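You operate a simulated robot arm through the tools that you are given. There is no shell and no other tool. Be economical: measure what you need, move in short steps, check, and stop when the job is done.

The job below is to be done with a simulated two-armed robot. You get a single attempt, and the scene is never put back.

## Task
Fetch the beaker from the blue table and stand it on the top of the brown plate. Pick up the tall card with one hand, pass it to the other hand and put it on the second board from the bottom of the dark shelf. Take the orange card and put it on the instrument table. Take the white boat and put it on top of the book on the steel table. Take the steel cup on the steel table and put it away on the tube bench. Put two of the tins from the steel table on the log sheet. Do these in any order. Set down upright: beaker, orange card.

Only the result counts: the job must be done as asked and must still hold three seconds after the hand-in. Knocking over, shifting, dropping, spilling or breaking anything else fails it. Flat cloth is picked up by pressing the open fingertips on it (5 to 10 N) and closing them slowly along it; thin cloth reads only 2 to 8 mm in the jaws.

## Robot
Two 7-joint arms with fingered hands on one trunk, on a base that drives. Base frame: it is fixed to the floor where the robot stands at the start and does not move with it; the origin is under the middle of the robot, x ahead of it, y to its left, z up. Lengths are in m, angles in degrees, forces in N, time in s.
The left shoulder is at the start at [0.045, 0.104, 1.094], the right one opposite. With the tool pointing down near the work surface each hand reaches from about 0.22 to 0.58 m from the robot's upright axis, wherever it stands, measured 20 degrees to its own side. Places, roughly: beaker [0.5, 0, 0.75]; book (15x21x4 cm) [-2.2, -3.7, 0.9]; instrument table [-7.4, -5, 0.8]; log sheet [-4.25, -3.25, 0.75]; orange card [-6.75, -3, 1]; second board of the dark shelf [-7.3, -5.9, 0.5]; steel cup (5x5x3 cm) [-4.4, -3.2, 0.9]; tall card [-7, -2.75, 1]; tin [-4, -3.75, 1]; top of the brown plate (24x15 cm) [1.72, 3.86, 0.84]; tube bench [-7.4, -0.6, 0.8]; white boat (8x4x3 cm) [-7.2, -1.5, 0.8]. Payload 2.4 kg a hand.
The TCP of each hand is the grasp point between the finger pads, 0.017 m short of the fingertips. In the tool frame z runs along the fingers and y along their closing line. The gripper opens to 0.088 m. The gripper's body begins 0.047 m behind the TCP. The gripper is a hand of 2 fingers: y runs from the thumb to the fingers, the wrist lies at [0, 0, -0.165] in the tool frame.
Orientation is that of the tool frame in the base frame, as a unit quaternion [x, y, z, w]. With the fingers straight down and closing along the base's y, the tool's x points along the base's -x, its y along +y and its z along -z.

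## Interface
- The arms move only by the tool arm_command. It takes "left_rows", "right_rows" or both (then of equal length, played together; a hand with none holds still); each is text: rows parted by semicolons, each of 6 numbers parted by spaces: the shift along the base's x, y, z in m, then the turn, a rotation vector about the base's x, y, z in rad. In form: dx dy dz rx ry rz; .... A call has 1 to 8 rows; each row is the pose to reach, as a shift and turn from the pose commanded when the call began. Rows are played at 5 a second. More than 0.05 m and 8.6 degrees between two rows, and nothing of the call is played. Where a pose cannot be reached the arm comes as near as it can. A force on the tool above 40 N (or 10 N above the force at the start of the call, whichever is more), or a blocked arm, ends the call early, and 0.2 s more pass. In this call time passes only in rows, and 0.2 s behind the last. It gives the time, the measured TCP pose, the force on the tool (base axes), the opening and the grip force at its end, in the units of the frame above (readings bear some noise), with the torque about the TCP (base axes, N m) and any sound that the robot's microphone picked up.
- Cameras (640 x 400 px; columns grow to the right, rows downward): "scene" is now at [0.1211, 0.0176, 1.0307]; the picture's right is [0.19, -0.98, 0.00], its down [-0.03, -0.01, -1.00] and it looks along [0.98, 0.19, -0.03] (base axes); focal length 220 px, centre (320, 200). "left" rides on the left gripper at [-0.05, 0.003, -0.063] in its tool frame; the picture's right is [-0.06, -1.00, 0.00], its down [0.78, -0.05, -0.62] and it looks along [0.62, -0.04, 0.79] (tool axes); focal length 275 px, centre (320, 200). "right" rides on the right gripper at [0.05, 0.003, -0.063] in its tool frame; the picture's right is [-0.06, 1.00, 0.00], its down [-0.78, -0.05, -0.62] and it looks along [-0.62, -0.04, 0.79] (tool axes); focal length 275 px, centre (320, 200). There is no depth. A picture from a camera that has moved, and an enlarged one, comes with that camera's place and axes in the base frame and with its lens.
- get_image(camera): a new picture of that camera. No time passes.
- lift_body(by): slides the trunk up (or, below 0, down) by that many m; the arms and the scene camera ride with it, the base frame stays. It gives what a move gives, with no picture.
- base_move(legs): drives the robot by 1 to 6 legs, each [ahead, left, turn to the left] in m, m and degrees, along the robot's own axes; the way and the turn of a leg run together, so that a leg with both is an arc; at most 1.5 m and 180 degrees a leg. The arms and the cameras ride along, it lands a little off, and it stops where it bumps. It gives what a move gives.
- move_fingers(finger1, thumb_bend, hand): sets how far each is bent, from 0 (flat) to 1 (curled in); at 0.3 the hand is open as for a grip, at 0.7 the pads meet at the TCP. One left out holds its place. A second passes; each finger stops where it meets its share of the squeeze, and holds until it gets a number again. It is the only way to open and close the hand. It gives what a move gives, with no picture; readings hold the bend of each and the force on the fingers (four entries, about 0 where the hand has none), thumb and palm.
- aim_head(pan, tilt): turns the head with the scene camera to pan (to the left, within 60 degrees either way) and tilt (down, from -29 to 69), counted from straight ahead of the robot. It gives what a move gives.
- inspect(camera, box): a new picture of the part [left, top, right, bottom] of that camera's present view, enlarged. No time passes.
- close_job(): hands the job in; it is judged then, once.

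Work in short steps. Places have to be worked out from the pictures, the camera data and where the tool is seen: move nearer, look again, correct. Check each grasp and each placing, and mend what went wrong. You have 217 turns and 228 pictures in all, those below and enlarged ones among them. Open the grippers and draw the arms clear of the work before you hand the job in, unless the task says otherwise; then end with one line.

The tools are called after "Emit:" as a command line: name --argument value ..., lists and objects as JSON in quotes. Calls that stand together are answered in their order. arm_command: Moves the arms, as the interface text tells. Its arguments: {"type":"object","properties":{"left_rows":{"type":"string"},"right_rows":{"type":"string"}},"required":[]} The other tools are called the same way: lift_body (by) slides the trunk up or down; move_fingers (finger1, thumb_bend, hand) moves the fingers one by one; base_move (legs) drives the base; aim_head (pan, tilt) turns the head that bears the scene camera; get_image (camera) takes a picture; inspect (camera, box) takes an enlarged picture of a part of a camera's view; close_job () hands the job in.

At the start:

```text
time_s: 0.0
left_eef_pos: [0.388, 0.2135, 1.1074]
left_tcp_rot: [0.0, 1.0, 0.0, 0.0]
left_force: [-0.2, 0.2, 0.3]
left_wrist_torque: [0.02, 0.03, 0.0]
left_opening: 0.0879
left_grasp_force: 0.1
left_shape: jaw
left_bend: [0.3, 0.3]
left_finger forces: [0.0, 0.0, 0.1, 0.1, 0.0, 0.0]
right_eef_pos: [0.376, -0.1438, 1.0557]
right_tcp_rot: [0.0, 1.0, 0.0, -0.001]
right_force: [-0.6, 0.1, 0.1]
right_wrist_torque: [-0.01, -0.01, -0.03]
right_opening: 0.0878
right_grasp_force: 0.1
right_shape: jaw
right_bend: [0.3, 0.3]
right_finger forces: [0.0, 0.0, 0.1, 0.1, 0.1, 0.0]
trunk travel left (down, up): [-0.325, 0.525]
robot x, y, heading: [-0.0025, 0.0003, -0.1]
head pan, tilt: [10.7, 1.8]
```

scene: 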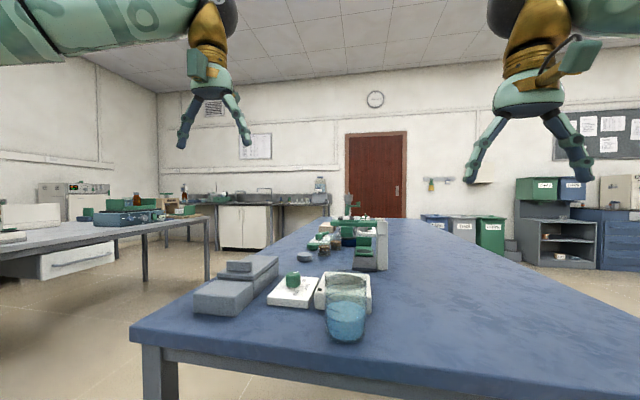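
right: 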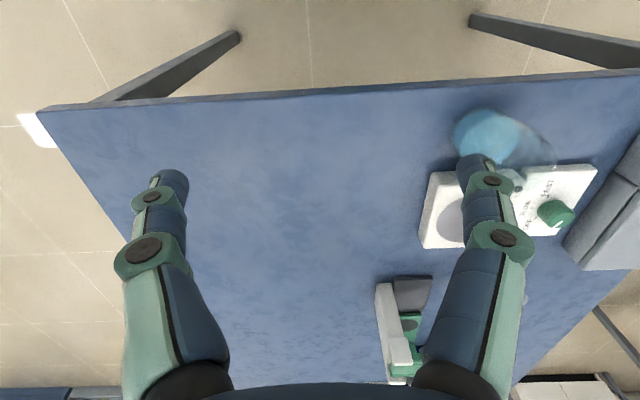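
left: 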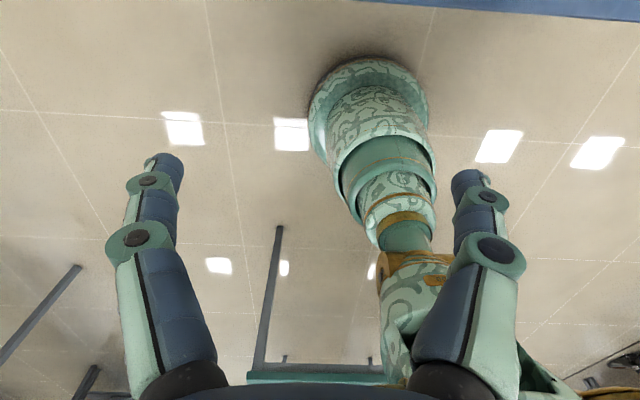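

The scene shows the blue table ahead, with the beaker near its front edge. I'll look at it closer and tilt the head down.

Emit:
inspect --camera "scene" --box '[180, 200, 460, 375]'

Emit:
inspect --camera "right" --box '[360, 80, 640, 255]'

```text
2.29 times, centred on (320, 288) of scene
camera zoom: at [0.1211, 0.0176, 1.0307], right [0.19, -0.98, 0.0], down [-0.03, -0.01, -1.0], along [0.98, 0.19, -0.03], focal length 502 px, centre (320, 0)
```

zoom: 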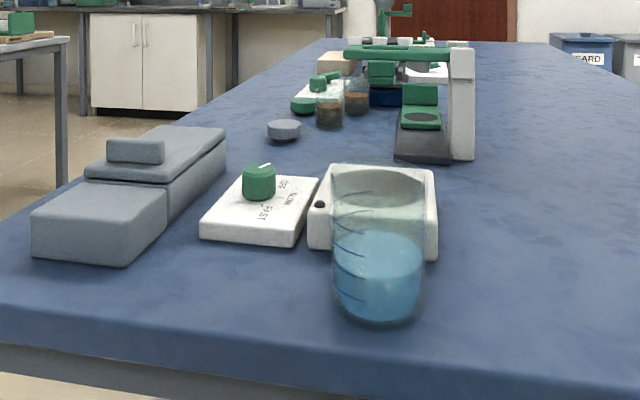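

```text
2.29 times, centred on (500, 168) of right
camera zoom: at [0.3267, -0.1403, 1.1196], right [0.06, 1.0, 0.0], down [0.78, -0.05, 0.62], along [0.62, -0.04, -0.79], focal length 629 px, centre (-91, 274)
```

zoom: 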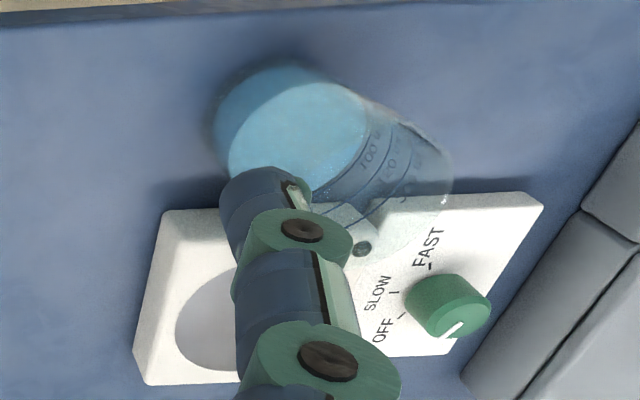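

Triangulating the scene and right pictures puts the beaker at about x 0.48, y 0.04, on a table top near z 0.80, with a diameter of about 0.067. Before driving, I'll look to the left for the brown plate and the free floor.

Emit:
aim_head --pan 55 --tilt 15

Emit:
get_image --camera "scene"

Emit:
aim_head --pan 0 --tilt 50

Emit:
get_image --camera "scene"

```text
time_s: 1.1
left_eef_pos: [0.3895, 0.2141, 1.1075]
left_tcp_rot: [0.0, 1.0, 0.0, 0.001]
left_force: [0.7, 0.6, 0.0]
left_wrist_torque: [0.02, -0.01, 0.04]
left_opening: 0.0877
left_grasp_force: 0.0
left_shape: jaw
left_bend: [0.3, 0.3]
left_finger forces: [0.0, 0.0, 0.0, 0.0, 0.0, 0.1]
right_eef_pos: [0.3756, -0.1434, 1.0555]
right_tcp_rot: [0.0, 1.0, 0.0, 0.0]
right_force: [0.9, 0.2, -1.1]
right_wrist_torque: [0.01, 0.01, 0.0]
right_opening: 0.0882
right_grasp_force: 0.1
right_shape: jaw
right_bend: [0.3, 0.3]
right_finger forces: [0.1, 0.0, 0.0, 0.1, 0.0, 0.0]
trunk travel left (down, up): [-0.325, 0.525]
robot x, y, heading: [-0.0015, 0.001, 0.0]
head pan, tilt: [55.0, 15.0]
```

```text
222 pictures are left
camera scene: at [0.0865, 0.0767, 1.0091], right [0.81, -0.58, 0.0], down [-0.15, -0.21, -0.97], along [0.56, 0.78, -0.26], focal length 220 px, centre (320, 200)
```

scene: 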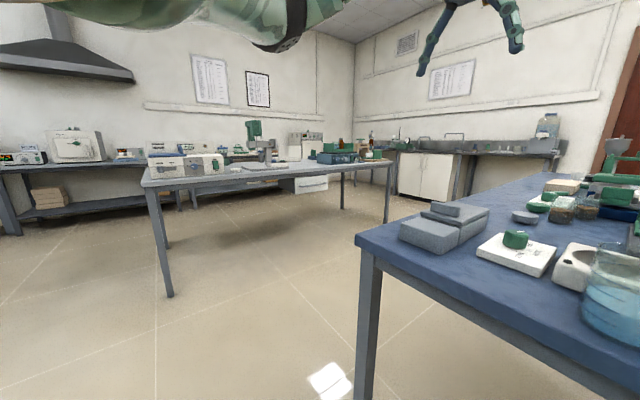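

```text
time_s: 2.4
left_eef_pos: [0.388, 0.2143, 1.1066]
left_tcp_rot: [0.0, 1.0, 0.0, 0.0]
left_force: [0.3, -0.2, 0.0]
left_wrist_torque: [-0.01, -0.01, 0.0]
left_opening: 0.0877
left_grasp_force: 0.1
left_shape: jaw
left_bend: [0.3, 0.3]
left_finger forces: [0.0, 0.1, 0.0, 0.0, 0.0, 0.0]
right_eef_pos: [0.3756, -0.1445, 1.0549]
right_tcp_rot: [0.0, 1.0, 0.0, 0.0]
right_force: [-0.2, 0.4, -0.1]
right_wrist_torque: [-0.02, -0.04, 0.02]
right_opening: 0.0878
right_grasp_force: 0.1
right_shape: jaw
right_bend: [0.3, 0.3]
right_finger forces: [0.1, 0.1, 0.0, 0.0, 0.0, 0.1]
trunk travel left (down, up): [-0.325, 0.525]
robot x, y, heading: [0.0004, -0.0005, -0.2]
head pan, tilt: [0.0, 50.0]
```

```text
221 pictures are left
camera scene: at [0.109, 0.0009, 0.9556], right [0.0, -1.0, 0.0], down [-0.77, 0.0, -0.64], along [0.64, 0.0, -0.77], focal length 220 px, centre (320, 200)
```

scene: 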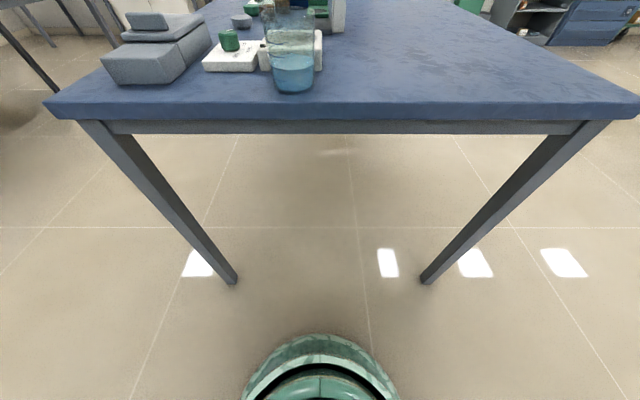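

The floor around the table's front is free. I'll strafe left 0.2 m so the beaker comes on the right arm's own side.

Emit:
base_move --legs '[[0, 0.2, 0]]'

Emit:
get_image --camera "scene"

Emit:
get_image --camera "right"

```text
time_s: 4.0
left_eef_pos: [0.3888, 0.4174, 1.1069]
left_tcp_rot: [0.0, 1.0, 0.0, 0.0]
left_force: [-0.9, -0.1, 0.2]
left_wrist_torque: [-0.01, 0.0, 0.01]
left_opening: 0.0879
left_grasp_force: 0.0
left_shape: jaw
left_bend: [0.3, 0.3]
left_finger forces: [0.0, 0.0, 0.0, 0.1, 0.0, 0.0]
right_eef_pos: [0.3749, 0.06, 1.0549]
right_tcp_rot: [-0.001, 1.0, 0.0, 0.0]
right_force: [-1.3, -1.0, 0.7]
right_wrist_torque: [-0.03, 0.0, -0.02]
right_opening: 0.0878
right_grasp_force: 0.2
right_shape: jaw
right_bend: [0.3, 0.3]
right_finger forces: [0.0, 0.0, 0.1, 0.1, 0.0, 0.0]
trunk travel left (down, up): [-0.325, 0.525]
robot x, y, heading: [0.0014, 0.202, 0.1]
head pan, tilt: [0.0, 50.0]
```

```text
220 pictures are left
camera scene: at [0.1089, 0.2042, 0.9556], right [0.0, -1.0, 0.0], down [-0.77, 0.0, -0.64], along [0.64, 0.0, -0.77], focal length 220 px, centre (320, 200)
```

scene: 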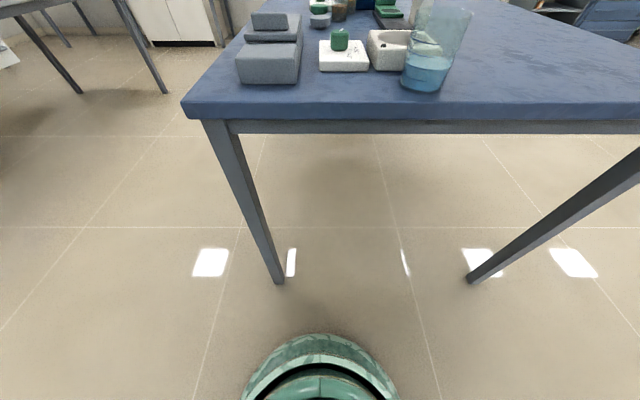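

```text
219 pictures are left
camera right: at [0.3268, 0.0633, 1.1196], right [0.06, 1.0, 0.0], down [0.78, -0.05, 0.62], along [0.62, -0.04, -0.79], focal length 275 px, centre (320, 200)
```

right: 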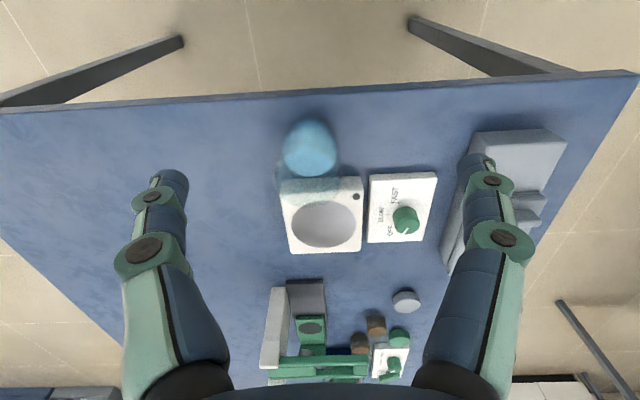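

Two scene views 0.203 m apart give the beaker at about (0.478, 0.038), with the table at 0.805 and the rim near 0.89. I'll move the right hand over it and check before going down.

Emit:
arm_command --right_rows "0.035 -0.01 0 0 0 0; 0.07 -0.02 -0.02 0 0 0; 0.103 -0.022 -0.05 0 0 0; 0.103 -0.022 -0.08 0 0 0"

Emit:
get_image --camera "right"

Emit:
aim_head --pan -18 --tilt 20

Emit:
get_image --camera "scene"

```text
time_s: 5.0
left_eef_pos: [0.3876, 0.4181, 1.1086]
left_tcp_rot: [0.001, 1.0, 0.001, 0.0]
left_force: [0.0, -0.2, 0.2]
left_wrist_torque: [0.01, -0.05, 0.0]
left_opening: 0.0877
left_grasp_force: 0.2
left_shape: jaw
left_bend: [0.3, 0.3]
left_finger forces: [0.0, 0.1, 0.0, 0.0, 0.0, 0.2]
right_eef_pos: [0.4801, 0.0398, 0.9741]
right_tcp_rot: [-0.001, 1.0, 0.0, 0.0]
right_force: [-0.2, 0.3, -1.0]
right_wrist_torque: [-0.03, 0.03, -0.02]
right_opening: 0.0877
right_grasp_force: 0.0
right_shape: jaw
right_bend: [0.3, 0.3]
right_finger forces: [0.0, 0.1, 0.0, 0.0, 0.0, 0.1]
trunk travel left (down, up): [-0.325, 0.525]
robot x, y, heading: [0.0005, 0.2026, -0.1]
head pan, tilt: [0.0, 50.0]
```

```text
218 pictures are left
camera right: at [0.4307, 0.0413, 1.039], right [0.06, 1.0, 0.0], down [0.78, -0.05, 0.62], along [0.62, -0.04, -0.79], focal length 275 px, centre (320, 200)
```

right: 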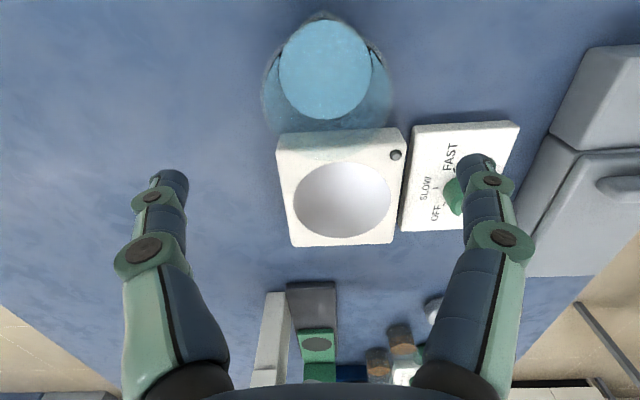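

```text
time_s: 5.9
left_eef_pos: [0.3886, 0.4167, 1.1067]
left_tcp_rot: [0.001, 1.0, 0.001, 0.0]
left_force: [0.6, 0.5, 0.8]
left_wrist_torque: [0.0, 0.03, 0.01]
left_opening: 0.0878
left_grasp_force: 0.0
left_shape: jaw
left_bend: [0.3, 0.3]
left_finger forces: [0.0, 0.0, 0.0, 0.0, 0.1, 0.0]
right_eef_pos: [0.4792, 0.0382, 0.9762]
right_tcp_rot: [-0.001, 1.0, 0.0, 0.0]
right_force: [0.1, 1.0, 0.0]
right_wrist_torque: [0.01, 0.01, 0.0]
right_opening: 0.0878
right_grasp_force: 0.0
right_shape: jaw
right_bend: [0.3, 0.3]
right_finger forces: [0.0, 0.0, 0.0, 0.0, 0.0, 0.0]
trunk travel left (down, up): [-0.325, 0.525]
robot x, y, heading: [0.0005, 0.2036, 0.0]
head pan, tilt: [-18.0, 20.0]
```

```text
217 pictures are left
camera scene: at [0.1205, 0.1753, 1.0011], right [-0.31, -0.95, 0.0], down [-0.33, 0.11, -0.94], along [0.89, -0.29, -0.34], focal length 220 px, centre (320, 200)
```

scene: 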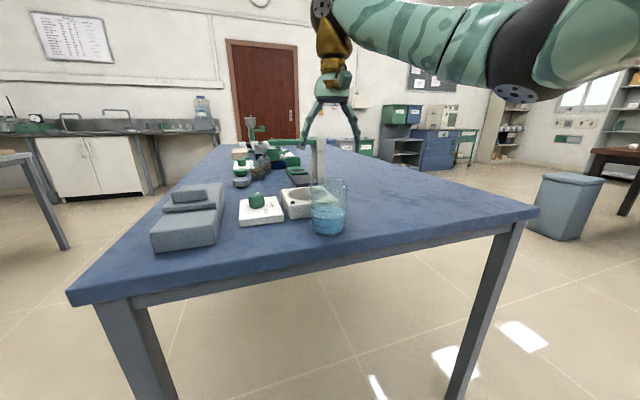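

The hand is over the beaker, but the liquid ellipse shows the beaker about 6 mm nearer the robot and 3 mm left. The rim is near 0.894, so I'll go down to TCP z 0.865 and then close.

Emit:
arm_command --right_rows "-0.006 0.003 -0.03 0 0 0; -0.006 0.003 -0.06 0 0 0; -0.006 0.003 -0.09 0 0 0; -0.006 0.003 -0.112 0 0 0"

Emit:
get_image --camera "right"

Emit:
inspect --camera "scene" --box '[240, 110, 420, 250]'

```text
time_s: 6.9
left_eef_pos: [0.3866, 0.4178, 1.108]
left_tcp_rot: [0.0, 1.0, 0.0, 0.001]
left_force: [0.1, -0.6, -0.3]
left_wrist_torque: [0.04, 0.02, 0.02]
left_opening: 0.0878
left_grasp_force: 0.1
left_shape: jaw
left_bend: [0.3, 0.3]
left_finger forces: [0.0, 0.0, 0.1, 0.0, 0.1, 0.1]
right_eef_pos: [0.4724, 0.0415, 0.8667]
right_tcp_rot: [-0.001, 1.0, 0.0, 0.002]
right_force: [-2.7, -1.4, 21.4]
right_wrist_torque: [-0.08, -0.07, -0.01]
right_opening: 0.0872
right_grasp_force: 0.2
right_shape: jaw
right_bend: [0.3, 0.3]
right_finger forces: [6.2, 0.0, 0.1, 0.0, 9.9, 0.0]
trunk travel left (down, up): [-0.325, 0.525]
robot x, y, heading: [-0.0011, 0.202, -0.1]
head pan, tilt: [-18.0, 20.0]
```

```text
216 pictures are left
camera right: at [0.4231, 0.0444, 0.9307], right [0.06, 1.0, 0.0], down [0.78, -0.05, 0.62], along [0.62, -0.04, -0.78], focal length 275 px, centre (320, 200)
```

right: 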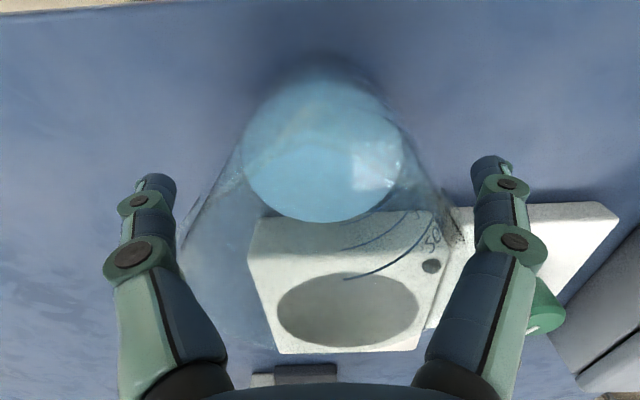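

```text
2.86 times, centred on (330, 180) of scene
camera zoom: at [0.119, 0.1756, 1.0018], right [-0.31, -0.95, 0.0], down [-0.32, 0.11, -0.94], along [0.89, -0.29, -0.34], focal length 627 px, centre (291, 257)
```

zoom: 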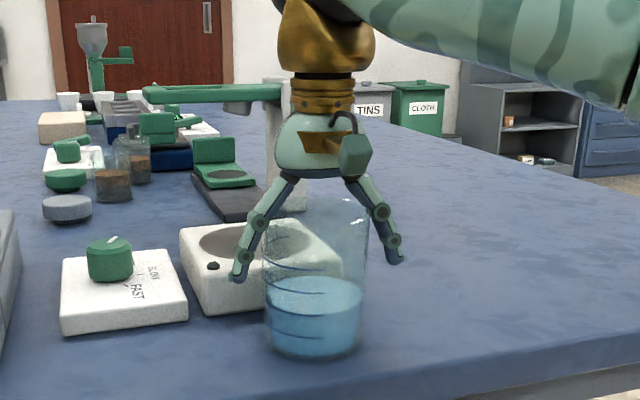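

The z force is 21 N: the finger roots are wedging on the rim. I'll rise 13 mm so the pads hold it about 15 mm below the rim, then close.

Emit:
arm_command --right_rows "0 0 0.007 0 0 0; 0 0 0.014 0 0 0"

Emit:
move_fingers --hand "right" --finger1 0.42 --thumb_bend 0.42

Emit:
inspect --camera "scene" --box '[240, 110, 420, 250]'

```text
time_s: 7.5
left_eef_pos: [0.3882, 0.4177, 1.1058]
left_tcp_rot: [0.001, 1.0, 0.0, -0.001]
left_force: [-0.2, -0.1, -1.0]
left_wrist_torque: [0.0, 0.01, 0.02]
left_opening: 0.0876
left_grasp_force: 0.1
left_shape: jaw
left_bend: [0.3, 0.3]
left_finger forces: [0.0, 0.0, 0.1, 0.0, 0.0, 0.0]
right_eef_pos: [0.473, 0.0404, 0.8778]
right_tcp_rot: [0.0, 1.0, -0.002, -0.001]
right_force: [0.2, -0.4, 0.2]
right_wrist_torque: [0.0, 0.01, 0.0]
right_opening: 0.0877
right_grasp_force: 0.0
right_shape: jaw
right_bend: [0.3, 0.3]
right_finger forces: [0.1, 0.1, 0.0, 0.0, 0.0, 0.0]
trunk travel left (down, up): [-0.325, 0.525]
robot x, y, heading: [0.0013, 0.1998, -0.1]
head pan, tilt: [-18.0, 20.0]
```

```text
time_s: 8.5
left_eef_pos: [0.3883, 0.4176, 1.1071]
left_tcp_rot: [0.0, 1.0, 0.001, 0.0]
left_force: [-0.6, 1.1, -1.3]
left_wrist_torque: [0.02, -0.01, 0.03]
left_opening: 0.088
left_grasp_force: 0.0
left_shape: jaw
left_bend: [0.3, 0.3]
left_finger forces: [0.0, 0.0, 0.1, 0.0, 0.1, 0.0]
right_eef_pos: [0.4728, 0.0414, 0.878]
right_tcp_rot: [-0.001, 1.0, 0.0, 0.0]
right_force: [-1.1, -0.3, -0.6]
right_wrist_torque: [0.05, -0.02, -0.02]
right_opening: 0.0673
right_grasp_force: 3.9
right_shape: fingers
right_bend: [0.4, 0.41]
right_finger forces: [3.9, 0.0, 0.1, 0.0, 4.2, 0.0]
trunk travel left (down, up): [-0.325, 0.525]
robot x, y, heading: [0.0009, 0.2023, 0.1]
head pan, tilt: [-18.0, 20.0]
```

```text
2.86 times, centred on (330, 180) of scene
camera zoom: at [0.1205, 0.1752, 1.0012], right [-0.31, -0.95, 0.0], down [-0.33, 0.11, -0.94], along [0.89, -0.29, -0.34], focal length 627 px, centre (291, 257)
```

zoom: 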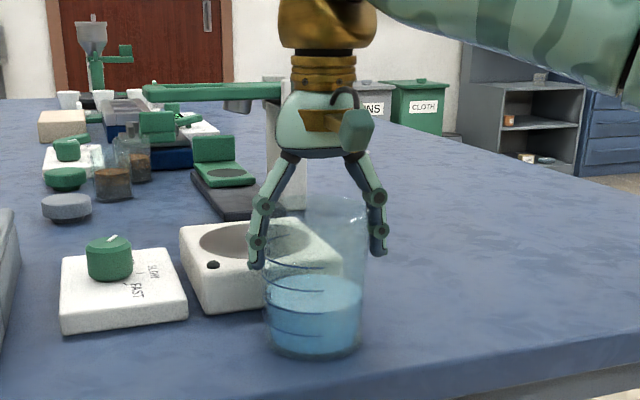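

The beaker is held at 67 mm with 4 N. I'll squeeze a little more and lift 4 cm to test the grip.

Emit:
move_fingers --hand "right" --finger1 0.5 --thumb_bend 0.5

Emit:
arm_command --right_rows "0 0 0.01 0 0 0; 0 0 0.02 0 0 0; 0 0 0.03 0 0 0; 0 0 0.04 0 0 0"

Emit:
inspect --camera "scene" --box '[240, 110, 420, 250]'

```text
time_s: 9.5
left_eef_pos: [0.3877, 0.4185, 1.1073]
left_tcp_rot: [0.0, 1.0, 0.0, 0.0]
left_force: [0.2, 0.3, 1.1]
left_wrist_torque: [0.0, 0.02, -0.01]
left_opening: 0.0877
left_grasp_force: 0.1
left_shape: jaw
left_bend: [0.3, 0.3]
left_finger forces: [0.1, 0.0, 0.1, 0.0, 0.1, 0.1]
right_eef_pos: [0.4722, 0.0406, 0.8773]
right_tcp_rot: [-0.001, 1.0, 0.0, 0.001]
right_force: [-0.4, 0.3, 0.6]
right_wrist_torque: [0.03, 0.04, 0.03]
right_opening: 0.0613
right_grasp_force: 7.8
right_shape: fingers
right_bend: [0.45, 0.46]
right_finger forces: [7.6, 0.0, 0.1, 0.0, 7.6, 0.0]
trunk travel left (down, up): [-0.325, 0.525]
robot x, y, heading: [0.0009, 0.204, -0.2]
head pan, tilt: [-18.0, 20.0]
```

```text
time_s: 10.5
left_eef_pos: [0.3879, 0.4169, 1.107]
left_tcp_rot: [-0.001, 1.0, -0.001, -0.001]
left_force: [0.1, -0.5, -1.0]
left_wrist_torque: [-0.01, -0.02, 0.02]
left_opening: 0.0878
left_grasp_force: 0.0
left_shape: jaw
left_bend: [0.3, 0.3]
left_finger forces: [0.0, 0.0, 0.1, 0.0, 0.1, 0.0]
right_eef_pos: [0.4738, 0.0413, 0.9177]
right_tcp_rot: [-0.001, 1.0, 0.0, 0.0]
right_force: [1.3, 0.4, -1.5]
right_wrist_torque: [0.03, -0.01, 0.01]
right_opening: 0.0608
right_grasp_force: 7.3
right_shape: fingers
right_bend: [0.45, 0.46]
right_finger forces: [7.4, 0.1, 0.0, 0.0, 7.4, 0.0]
trunk travel left (down, up): [-0.325, 0.525]
robot x, y, heading: [-0.0046, 0.2056, 0.0]
head pan, tilt: [-18.0, 20.0]
```

```text
2.86 times, centred on (330, 180) of scene
camera zoom: at [0.1206, 0.1752, 1.0011], right [-0.31, -0.95, 0.0], down [-0.33, 0.11, -0.94], along [0.89, -0.29, -0.34], focal length 627 px, centre (291, 257)
```

zoom: 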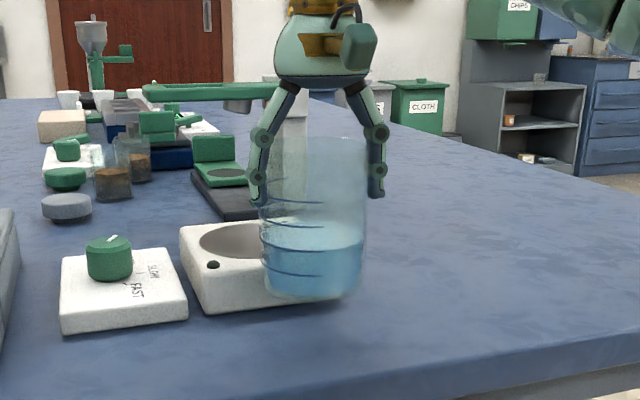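

The beaker is lifted cleanly and upright. I'll draw it in and raise it, then back off, turn left and drive toward the bench beyond the grey table.

Emit:
arm_command --right_rows "-0.02 0 0.03 0 0 0; -0.04 0 0.06 0 0 0; -0.07 0 0.09 0 0 0; -0.1 0 0.12 0 0 0; -0.13 0 0.14 0 0 0"

Emit:
base_move --legs '[[-0.7, 0, 0], [0, 0, 90], [0.9, 0, 0]]'

Emit:
aim_head --pan -20 --tilt 15

Emit:
get_image --camera "scene"

```text
time_s: 11.7
left_eef_pos: [0.3881, 0.4182, 1.1059]
left_tcp_rot: [-0.001, 1.0, 0.0, 0.0]
left_force: [0.0, 0.1, 0.4]
left_wrist_torque: [0.0, -0.01, 0.0]
left_opening: 0.0883
left_grasp_force: 0.0
left_shape: jaw
left_bend: [0.3, 0.3]
left_finger forces: [0.1, 0.0, 0.1, 0.0, 0.0, 0.0]
right_eef_pos: [0.3428, 0.0411, 1.056]
right_tcp_rot: [0.001, 1.0, 0.0, -0.001]
right_force: [0.8, 0.1, -1.7]
right_wrist_torque: [-0.01, 0.0, 0.02]
right_opening: 0.06
right_grasp_force: 6.7
right_shape: fingers
right_bend: [0.45, 0.46]
right_finger forces: [6.8, 0.0, 0.0, 0.0, 6.8, 0.0]
trunk travel left (down, up): [-0.325, 0.525]
robot x, y, heading: [0.0007, 0.2017, -0.0]
head pan, tilt: [-18.0, 20.0]
```

```text
time_s: 14.6
left_eef_pos: [-0.1398, 0.4128, 1.1053]
left_tcp_rot: [-0.017, 1.0, -0.001, 0.0]
left_force: [-1.1, 0.3, -1.3]
left_wrist_torque: [-0.01, 0.01, 0.01]
left_opening: 0.088
left_grasp_force: 0.0
left_shape: jaw
left_bend: [0.3, 0.3]
left_finger forces: [0.0, 0.1, 0.1, 0.0, 0.0, 0.1]
right_eef_pos: [-0.1746, 0.0337, 1.056]
right_tcp_rot: [-0.016, 1.0, -0.001, -0.001]
right_force: [0.0, -0.7, -1.4]
right_wrist_torque: [-0.04, 0.01, 0.01]
right_opening: 0.0598
right_grasp_force: 7.0
right_shape: fingers
right_bend: [0.45, 0.46]
right_finger forces: [6.9, 0.0, 0.0, 0.0, 6.9, 0.1]
trunk travel left (down, up): [-0.325, 0.525]
robot x, y, heading: [-0.522, 0.1844, 1.7]
head pan, tilt: [-18.0, 20.0]
stopped in leg 1: the robot was blocked; the commanded pose is now the measured one
```

```text
time_s: 15.3
left_eef_pos: [-0.1419, 0.4121, 1.1069]
left_tcp_rot: [-0.016, 1.0, 0.001, -0.001]
left_force: [-1.3, -0.4, 0.0]
left_wrist_torque: [-0.02, 0.0, 0.0]
left_opening: 0.088
left_grasp_force: 0.0
left_shape: jaw
left_bend: [0.3, 0.3]
left_finger forces: [0.1, 0.0, 0.0, 0.0, 0.1, 0.1]
right_eef_pos: [-0.1743, 0.0337, 1.0555]
right_tcp_rot: [-0.017, 1.0, 0.0, -0.001]
right_force: [-0.2, 0.5, -1.2]
right_wrist_torque: [0.02, 0.01, 0.02]
right_opening: 0.0599
right_grasp_force: 6.6
right_shape: fingers
right_bend: [0.45, 0.46]
right_finger forces: [6.9, 0.0, 0.0, 0.0, 6.8, 0.0]
trunk travel left (down, up): [-0.325, 0.525]
robot x, y, heading: [-0.5178, 0.1884, 2.0]
head pan, tilt: [-20.0, 15.0]
```

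```text
212 pictures are left
camera scene: at [-0.4013, 0.1587, 1.0093], right [-0.31, -0.95, 0.0], down [-0.25, 0.08, -0.97], along [0.92, -0.3, -0.26], focal length 220 px, centre (320, 200)
```

scene: 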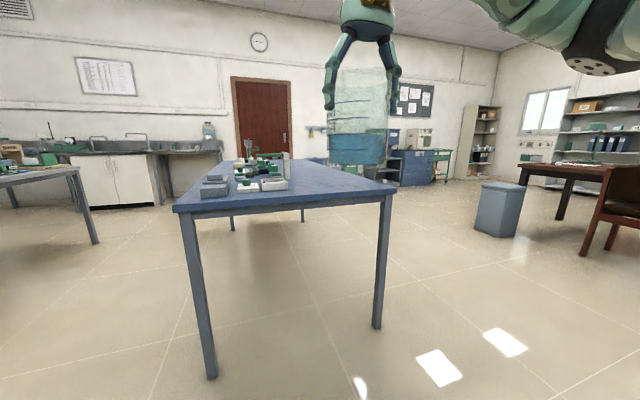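

Something behind blocked the base at x -0.52. I'll move 0.12 m forward off it, turn left and look before going on.

Emit:
base_move --legs '[[0.12, 0, 0], [0, 0, 88]]'

Emit:
get_image --camera "scene"

Emit:
aim_head --pan 55 --tilt 25

Emit:
get_image --camera "scene"

```text
time_s: 20.3
left_eef_pos: [-0.6131, 0.5811, 1.1084]
left_tcp_rot: [-0.704, 0.71, 0.0, 0.0]
left_force: [0.3, -0.1, -0.4]
left_wrist_torque: [0.02, -0.04, 0.0]
left_opening: 0.0881
left_grasp_force: 0.0
left_shape: jaw
left_bend: [0.3, 0.3]
left_finger forces: [0.0, 0.0, 0.0, 0.0, 0.0, 0.1]
right_eef_pos: [-0.2364, 0.5309, 1.0569]
right_tcp_rot: [-0.704, 0.71, 0.0, 0.0]
right_force: [0.4, -1.1, -1.8]
right_wrist_torque: [-0.05, -0.02, -0.01]
right_opening: 0.0597
right_grasp_force: 6.0
right_shape: fingers
right_bend: [0.45, 0.46]
right_finger forces: [6.4, 0.0, 0.0, 0.0, 6.6, 0.0]
trunk travel left (down, up): [-0.325, 0.525]
robot x, y, heading: [-0.4027, 0.1913, 89.2]
head pan, tilt: [-20.0, 15.0]
```

```text
211 pictures are left
camera scene: at [-0.3695, 0.3104, 1.0093], right [0.94, -0.35, 0.0], down [-0.09, -0.24, -0.97], along [0.34, 0.9, -0.26], focal length 220 px, centre (320, 200)
```

scene: 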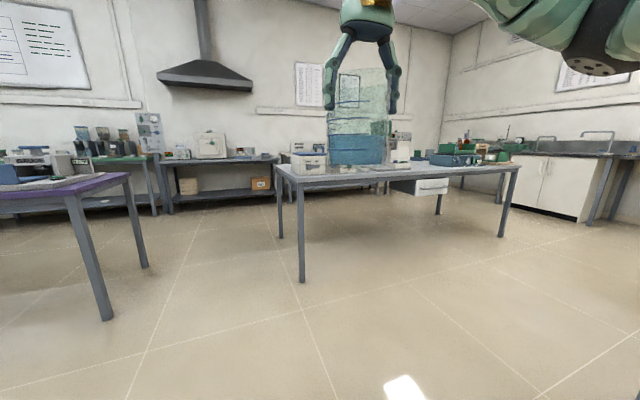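

```text
time_s: 21.7
left_eef_pos: [-0.612, 0.5804, 1.1069]
left_tcp_rot: [-0.704, 0.71, -0.001, 0.0]
left_force: [0.7, -0.1, 0.0]
left_wrist_torque: [0.01, 0.0, 0.03]
left_opening: 0.0876
left_grasp_force: 0.0
left_shape: jaw
left_bend: [0.3, 0.3]
left_finger forces: [0.1, 0.0, 0.1, 0.0, 0.0, 0.0]
right_eef_pos: [-0.2365, 0.5302, 1.0552]
right_tcp_rot: [-0.703, 0.711, 0.0, 0.0]
right_force: [0.4, 0.9, -2.6]
right_wrist_torque: [-0.01, 0.01, 0.02]
right_opening: 0.0593
right_grasp_force: 6.9
right_shape: fingers
right_bend: [0.45, 0.46]
right_finger forces: [6.4, 0.0, 0.0, 0.0, 6.4, 0.0]
trunk travel left (down, up): [-0.325, 0.525]
robot x, y, heading: [-0.4014, 0.1859, 89.6]
head pan, tilt: [55.0, 25.0]
```

```text
210 pictures are left
camera scene: at [-0.4772, 0.2767, 0.9931], right [0.58, 0.81, 0.0], down [0.34, -0.25, -0.91], along [-0.74, 0.53, -0.42], focal length 220 px, centre (320, 200)
```

scene: 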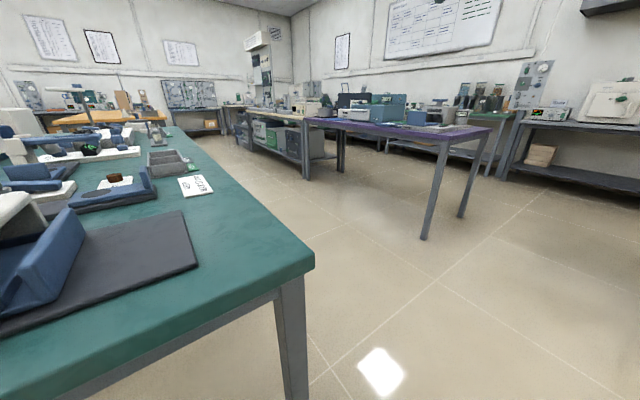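

A green table lies behind. The corridor between the purple table (edge x about -1.13) and the grey one (x about -0.05) is free, so I'll drive up its middle.

Emit:
base_move --legs '[[0.6, 0.15, 0], [1.4, 0, 0], [0.5, 0, 0]]'

Emit:
aim_head --pan -40 --tilt 20

Emit:
get_image --camera "scene"

```text
time_s: 34.3
left_eef_pos: [-0.7503, 3.0827, 1.1072]
left_tcp_rot: [-0.705, 0.709, 0.0, 0.0]
left_force: [-0.5, 0.9, -0.6]
left_wrist_torque: [0.0, 0.0, 0.04]
left_opening: 0.088
left_grasp_force: 0.1
left_shape: jaw
left_bend: [0.3, 0.3]
left_finger forces: [0.0, 0.0, 0.0, 0.0, 0.0, 0.0]
right_eef_pos: [-0.3737, 3.0322, 1.057]
right_tcp_rot: [-0.705, 0.71, 0.0, 0.0]
right_force: [0.0, -0.5, -1.9]
right_wrist_torque: [0.01, -0.03, -0.02]
right_opening: 0.0587
right_grasp_force: 6.5
right_shape: fingers
right_bend: [0.45, 0.46]
right_finger forces: [6.0, 0.0, 0.0, 0.0, 6.1, 0.0]
trunk travel left (down, up): [-0.325, 0.525]
robot x, y, heading: [-0.54, 2.6917, 89.7]
head pan, tilt: [55.0, 25.0]
```

```text
time_s: 36.0
left_eef_pos: [-0.7499, 3.0803, 1.1062]
left_tcp_rot: [-0.706, 0.709, 0.001, 0.0]
left_force: [-0.2, 0.3, 0.3]
left_wrist_torque: [-0.03, 0.02, 0.03]
left_opening: 0.0879
left_grasp_force: 0.1
left_shape: jaw
left_bend: [0.3, 0.3]
left_finger forces: [0.1, 0.0, 0.0, 0.0, 0.0, 0.0]
right_eef_pos: [-0.3746, 3.0317, 1.0567]
right_tcp_rot: [-0.706, 0.709, 0.0, 0.0]
right_force: [0.4, 0.4, -1.9]
right_wrist_torque: [-0.01, 0.0, -0.02]
right_opening: 0.0587
right_grasp_force: 6.0
right_shape: fingers
right_bend: [0.45, 0.46]
right_finger forces: [5.9, 0.1, 0.1, 0.1, 6.1, 0.0]
trunk travel left (down, up): [-0.325, 0.525]
robot x, y, heading: [-0.5362, 2.6867, 89.8]
head pan, tilt: [-40.0, 20.0]
```

```text
209 pictures are left
camera scene: at [-0.4781, 2.7947, 1.0011], right [0.76, -0.65, 0.0], down [-0.22, -0.26, -0.94], along [0.61, 0.72, -0.34], focal length 220 px, centre (320, 200)
```

scene: 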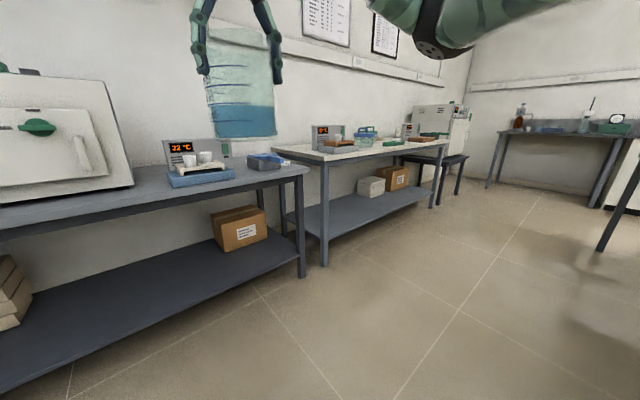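

The target point projects to about (419, 138), on the second bench unit. I'll zoom in there.

Emit:
inspect --camera "scene" --box '[280, 90, 480, 215]'

```text
3.20 times, centred on (380, 152) of scene
camera zoom: at [-0.4781, 2.7947, 1.0011], right [0.76, -0.65, 0.0], down [-0.22, -0.26, -0.94], along [0.61, 0.72, -0.34], focal length 703 px, centre (128, 352)
```

zoom: 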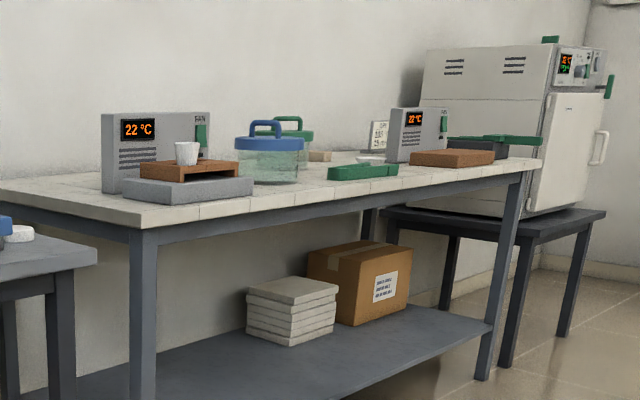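

The brown plate is the far hotplate block. The bench front is about y 3.78, so I'll drive forward to y 3.2 and strafe right to x 1.55.

Emit:
base_move --legs '[[0.5, 0, 0], [0, -1.1, 0], [0, -0.98, 0]]'

Emit:
aim_head --pan -10 --tilt 25

Emit:
get_image --camera "scene"

```text
time_s: 48.9
left_eef_pos: [1.3256, 3.5647, 1.1068]
left_tcp_rot: [-0.706, 0.709, 0.001, 0.0]
left_force: [0.8, -0.1, -0.2]
left_wrist_torque: [0.0, 0.01, 0.0]
left_opening: 0.0879
left_grasp_force: 0.1
left_shape: jaw
left_bend: [0.3, 0.3]
left_finger forces: [0.2, 0.0, 0.1, 0.0, 0.1, 0.0]
right_eef_pos: [1.7034, 3.5172, 1.0571]
right_tcp_rot: [-0.706, 0.708, -0.001, 0.0]
right_force: [0.5, 0.4, -1.4]
right_wrist_torque: [-0.06, -0.01, -0.03]
right_opening: 0.0588
right_grasp_force: 6.0
right_shape: fingers
right_bend: [0.45, 0.46]
right_finger forces: [5.9, 0.0, 0.1, 0.1, 5.9, 0.1]
trunk travel left (down, up): [-0.325, 0.525]
robot x, y, heading: [1.5387, 3.1783, 89.9]
head pan, tilt: [-40.0, 20.0]
```

```text
time_s: 49.8
left_eef_pos: [1.3265, 3.5653, 1.1077]
left_tcp_rot: [-0.706, 0.708, 0.0, 0.0]
left_force: [0.8, 0.0, -0.2]
left_wrist_torque: [0.0, 0.03, 0.01]
left_opening: 0.0879
left_grasp_force: 0.0
left_shape: jaw
left_bend: [0.3, 0.3]
left_finger forces: [0.0, 0.0, 0.0, 0.0, 0.0, 0.0]
right_eef_pos: [1.7027, 3.5184, 1.0564]
right_tcp_rot: [-0.706, 0.708, 0.0, 0.0]
right_force: [0.4, 0.6, -1.8]
right_wrist_torque: [-0.05, 0.01, 0.0]
right_opening: 0.0585
right_grasp_force: 5.8
right_shape: fingers
right_bend: [0.45, 0.46]
right_finger forces: [5.8, 0.0, 0.1, 0.0, 5.8, 0.0]
trunk travel left (down, up): [-0.325, 0.525]
robot x, y, heading: [1.5403, 3.1772, 89.6]
head pan, tilt: [-10.0, 25.0]
```

```text
207 pictures are left
camera scene: at [1.5547, 3.3005, 0.9931], right [0.98, -0.18, 0.0], down [-0.08, -0.42, -0.91], along [0.16, 0.89, -0.42], focal length 220 px, centre (320, 200)
```

scene: 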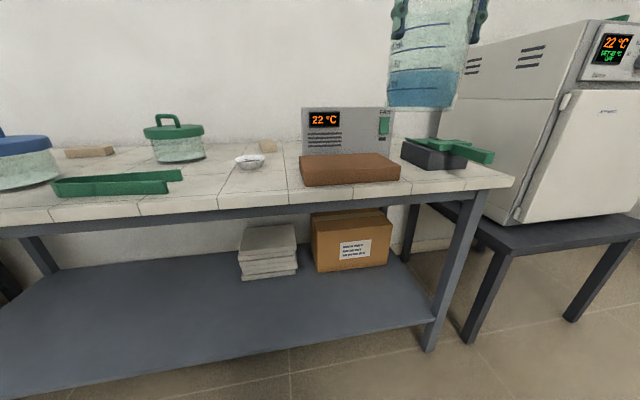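

The plate centre computes to (1.72, 3.857), as given. I'll drive 0.18 m ahead and bring the beaker over the plate, still high.

Emit:
base_move --legs '[[0.18, 0, 0]]'

Emit:
arm_command --right_rows "0.004 0.04 -0.02 0 0 0; 0.009 0.08 -0.04 0 0 0; 0.013 0.12 -0.06 0 0 0; 0.016 0.16 -0.075 0 0 0"

Emit:
get_image --camera "scene"

Emit:
get_image --camera "right"

```text
time_s: 51.3
left_eef_pos: [1.327, 3.7458, 1.108]
left_tcp_rot: [-0.706, 0.708, 0.0, 0.0]
left_force: [-0.6, 0.2, 0.3]
left_wrist_torque: [0.0, -0.03, 0.0]
left_opening: 0.0877
left_grasp_force: 0.0
left_shape: jaw
left_bend: [0.3, 0.3]
left_finger forces: [0.1, 0.0, 0.0, 0.1, 0.0, 0.0]
right_eef_pos: [1.7031, 3.6985, 1.0555]
right_tcp_rot: [-0.706, 0.708, -0.001, 0.0]
right_force: [-0.6, 0.5, -1.6]
right_wrist_torque: [-0.02, 0.0, 0.01]
right_opening: 0.0584
right_grasp_force: 6.1
right_shape: fingers
right_bend: [0.45, 0.46]
right_finger forces: [5.9, 0.0, 0.0, 0.1, 5.9, 0.1]
trunk travel left (down, up): [-0.325, 0.525]
robot x, y, heading: [1.541, 3.3574, 89.8]
head pan, tilt: [-10.0, 25.0]
```

```text
time_s: 52.3
left_eef_pos: [1.3273, 3.7456, 1.1062]
left_tcp_rot: [-0.706, 0.708, -0.001, 0.001]
left_force: [0.1, -0.8, 0.3]
left_wrist_torque: [-0.02, 0.0, -0.01]
left_opening: 0.0878
left_grasp_force: 0.1
left_shape: jaw
left_bend: [0.3, 0.3]
left_finger forces: [0.0, 0.0, 0.0, 0.0, 0.0, 0.1]
right_eef_pos: [1.7208, 3.858, 0.9808]
right_tcp_rot: [-0.706, 0.708, -0.001, 0.001]
right_force: [-0.1, -0.1, -2.2]
right_wrist_torque: [0.0, 0.02, -0.02]
right_opening: 0.0578
right_grasp_force: 5.6
right_shape: fingers
right_bend: [0.45, 0.46]
right_finger forces: [5.5, 0.0, 0.0, 0.0, 5.7, 0.1]
trunk travel left (down, up): [-0.325, 0.525]
robot x, y, heading: [1.5364, 3.3579, 89.6]
head pan, tilt: [-10.0, 25.0]
```

```text
206 pictures are left
camera scene: at [1.5555, 3.4806, 0.993], right [0.98, -0.18, 0.0], down [-0.08, -0.42, -0.91], along [0.16, 0.89, -0.42], focal length 220 px, centre (320, 200)
```

scene: 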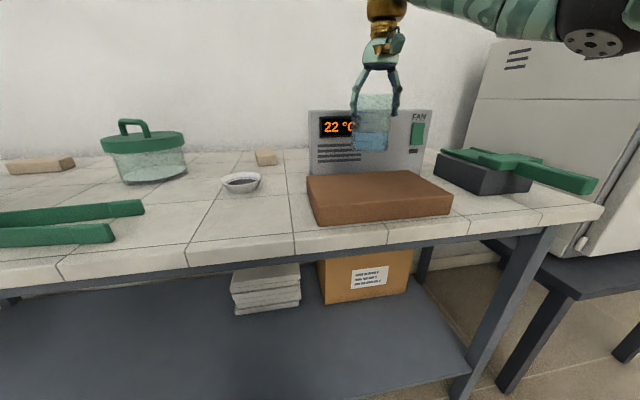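

```text
205 pictures are left
camera right: at [1.7178, 3.8079, 1.0455], right [-1.0, 0.07, 0.0], down [0.05, 0.78, 0.62], along [0.04, 0.62, -0.79], focal length 275 px, centre (320, 200)
```

right: 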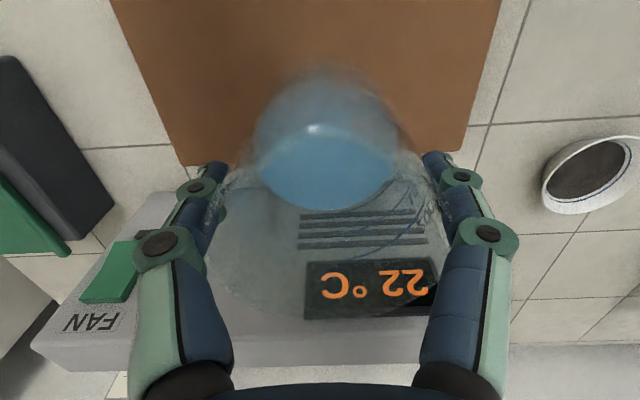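

The plate spans x 1.594 to 1.845 with its back edge at y 3.924, so its centre is about (1.72, 3.85). I'll lower the beaker to just above the surface.

Emit:
arm_command --right_rows "0 -0.005 -0.025 0 0 0; 0 -0.008 -0.045 0 0 0; 0 -0.008 -0.058 0 0 0; 0 -0.008 -0.064 0 0 0"

Emit:
inspect --camera "scene" --box '[290, 60, 470, 230]'

```text
time_s: 53.3
left_eef_pos: [1.3262, 3.7454, 1.1059]
left_tcp_rot: [-0.706, 0.708, 0.0, 0.001]
left_force: [0.2, 0.2, -0.1]
left_wrist_torque: [0.01, 0.02, -0.01]
left_opening: 0.0879
left_grasp_force: 0.0
left_shape: jaw
left_bend: [0.3, 0.3]
left_finger forces: [0.0, 0.0, 0.0, 0.0, 0.0, 0.0]
right_eef_pos: [1.7217, 3.8496, 0.9177]
right_tcp_rot: [-0.705, 0.709, 0.0, 0.0]
right_force: [0.6, -0.8, 2.8]
right_wrist_torque: [0.06, -0.02, -0.01]
right_opening: 0.0579
right_grasp_force: 6.3
right_shape: fingers
right_bend: [0.45, 0.47]
right_finger forces: [6.3, 0.0, 0.0, 0.0, 6.0, 0.1]
trunk travel left (down, up): [-0.325, 0.525]
robot x, y, heading: [1.5405, 3.3558, 89.7]
head pan, tilt: [-10.0, 25.0]
```

```text
2.35 times, centred on (380, 145) of scene
camera zoom: at [1.5555, 3.4801, 0.9932], right [0.98, -0.18, 0.0], down [-0.08, -0.42, -0.91], along [0.16, 0.89, -0.42], focal length 517 px, centre (179, 329)
```

zoom: 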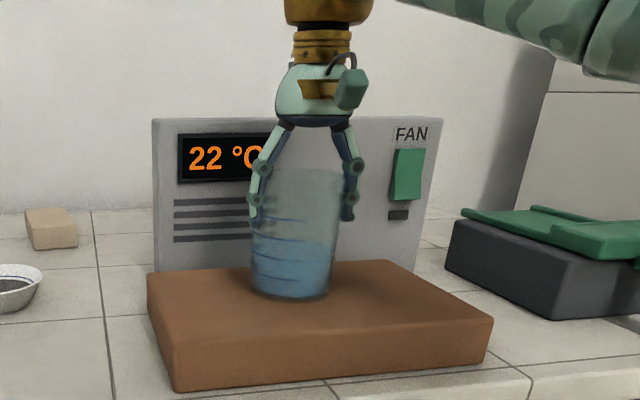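

The z force went from -2 to +2.8, so the beaker stands on the plate. I'll press 1.5 mm more and open.

Emit:
arm_command --right_rows "0 0 -0.0015 0 0 0"

Emit:
move_fingers --hand "right" --finger1 0.38 --thumb_bend 0.38

Emit:
move_fingers --hand "right" --finger1 0.28 --thumb_bend 0.28

Emit:
arm_command --right_rows "0 0 0.03 0 0 0; 0 0 0.06 0 0 0; 0 0 0.1 0 0 0; 0 -0.03 0.14 0 0 0; 0 -0.07 0.14 0 0 0; 0 -0.11 0.14 0 0 0; 0 -0.15 0.14 0 0 0"

Emit:
inspect --camera "scene" --box '[290, 60, 470, 230]'

```text
time_s: 53.7
left_eef_pos: [1.3266, 3.7455, 1.1065]
left_tcp_rot: [-0.706, 0.709, -0.001, 0.001]
left_force: [0.7, 0.2, 0.0]
left_wrist_torque: [-0.01, -0.02, 0.01]
left_opening: 0.088
left_grasp_force: 0.0
left_shape: jaw
left_bend: [0.3, 0.3]
left_finger forces: [0.0, 0.0, 0.0, 0.1, 0.0, 0.0]
right_eef_pos: [1.7192, 3.8496, 0.9168]
right_tcp_rot: [-0.705, 0.709, 0.001, 0.001]
right_force: [0.5, -1.7, 8.0]
right_wrist_torque: [0.02, -0.06, -0.04]
right_opening: 0.0577
right_grasp_force: 5.9
right_shape: fingers
right_bend: [0.46, 0.47]
right_finger forces: [6.2, 0.0, 0.1, 0.1, 6.5, 0.0]
trunk travel left (down, up): [-0.325, 0.525]
robot x, y, heading: [1.5381, 3.3558, 89.8]
head pan, tilt: [-10.0, 25.0]
```

```text
time_s: 54.7
left_eef_pos: [1.3264, 3.7456, 1.1076]
left_tcp_rot: [-0.706, 0.708, 0.0, 0.001]
left_force: [-0.4, 0.9, -0.2]
left_wrist_torque: [-0.02, 0.01, 0.02]
left_opening: 0.0878
left_grasp_force: 0.1
left_shape: jaw
left_bend: [0.3, 0.3]
left_finger forces: [0.0, 0.1, 0.0, 0.0, 0.0, 0.0]
right_eef_pos: [1.7195, 3.8492, 0.9159]
right_tcp_rot: [-0.706, 0.709, 0.0, 0.0]
right_force: [-1.4, -0.6, 0.8]
right_wrist_torque: [-0.02, -0.01, 0.02]
right_opening: 0.0677
right_grasp_force: 0.7
right_shape: fingers
right_bend: [0.38, 0.38]
right_finger forces: [1.0, 0.1, 0.0, 0.0, 0.7, 0.0]
trunk travel left (down, up): [-0.325, 0.525]
robot x, y, heading: [1.5391, 3.3571, 89.6]
head pan, tilt: [-10.0, 25.0]
```

```text
time_s: 55.7
left_eef_pos: [1.3264, 3.7467, 1.106]
left_tcp_rot: [-0.706, 0.708, 0.0, 0.0]
left_force: [-0.1, 0.2, 0.2]
left_wrist_torque: [0.01, 0.01, 0.0]
left_opening: 0.0879
left_grasp_force: 0.1
left_shape: jaw
left_bend: [0.3, 0.3]
left_finger forces: [0.1, 0.1, 0.0, 0.1, 0.0, 0.1]
right_eef_pos: [1.7189, 3.8508, 0.9153]
right_tcp_rot: [-0.705, 0.709, -0.001, 0.001]
right_force: [0.6, -1.0, -0.5]
right_wrist_torque: [0.01, 0.04, 0.02]
right_opening: 0.0861
right_grasp_force: 0.0
right_shape: fingers
right_bend: [0.28, 0.28]
right_finger forces: [0.0, 0.0, 0.0, 0.0, 0.1, 0.0]
trunk travel left (down, up): [-0.325, 0.525]
robot x, y, heading: [1.5401, 3.3571, 89.7]
head pan, tilt: [-10.0, 25.0]
```

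```text
time_s: 57.3
left_eef_pos: [1.3273, 3.7451, 1.1078]
left_tcp_rot: [-0.706, 0.709, 0.0, 0.0]
left_force: [0.7, -0.4, -0.5]
left_wrist_torque: [-0.01, 0.0, 0.0]
left_opening: 0.0879
left_grasp_force: 0.0
left_shape: jaw
left_bend: [0.3, 0.3]
left_finger forces: [0.0, 0.1, 0.0, 0.0, 0.0, 0.0]
right_eef_pos: [1.7201, 3.6984, 1.0565]
right_tcp_rot: [-0.705, 0.709, -0.002, 0.0]
right_force: [0.5, -0.2, 0.4]
right_wrist_torque: [0.02, 0.01, -0.02]
right_opening: 0.0866
right_grasp_force: 0.1
right_shape: fingers
right_bend: [0.28, 0.28]
right_finger forces: [0.0, 0.0, 0.1, 0.0, 0.1, 0.0]
trunk travel left (down, up): [-0.325, 0.525]
robot x, y, heading: [1.5376, 3.3576, 89.7]
head pan, tilt: [-10.0, 25.0]
```

```text
2.35 times, centred on (380, 145) of scene
camera zoom: at [1.5556, 3.4803, 0.9931], right [0.98, -0.18, 0.0], down [-0.08, -0.42, -0.91], along [0.16, 0.89, -0.42], focal length 517 px, centre (179, 329)
```

zoom: 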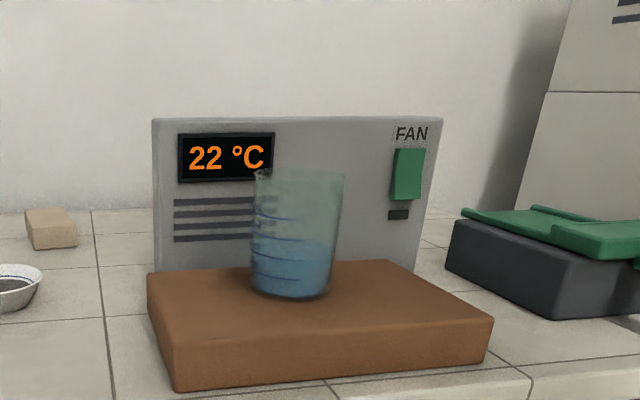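

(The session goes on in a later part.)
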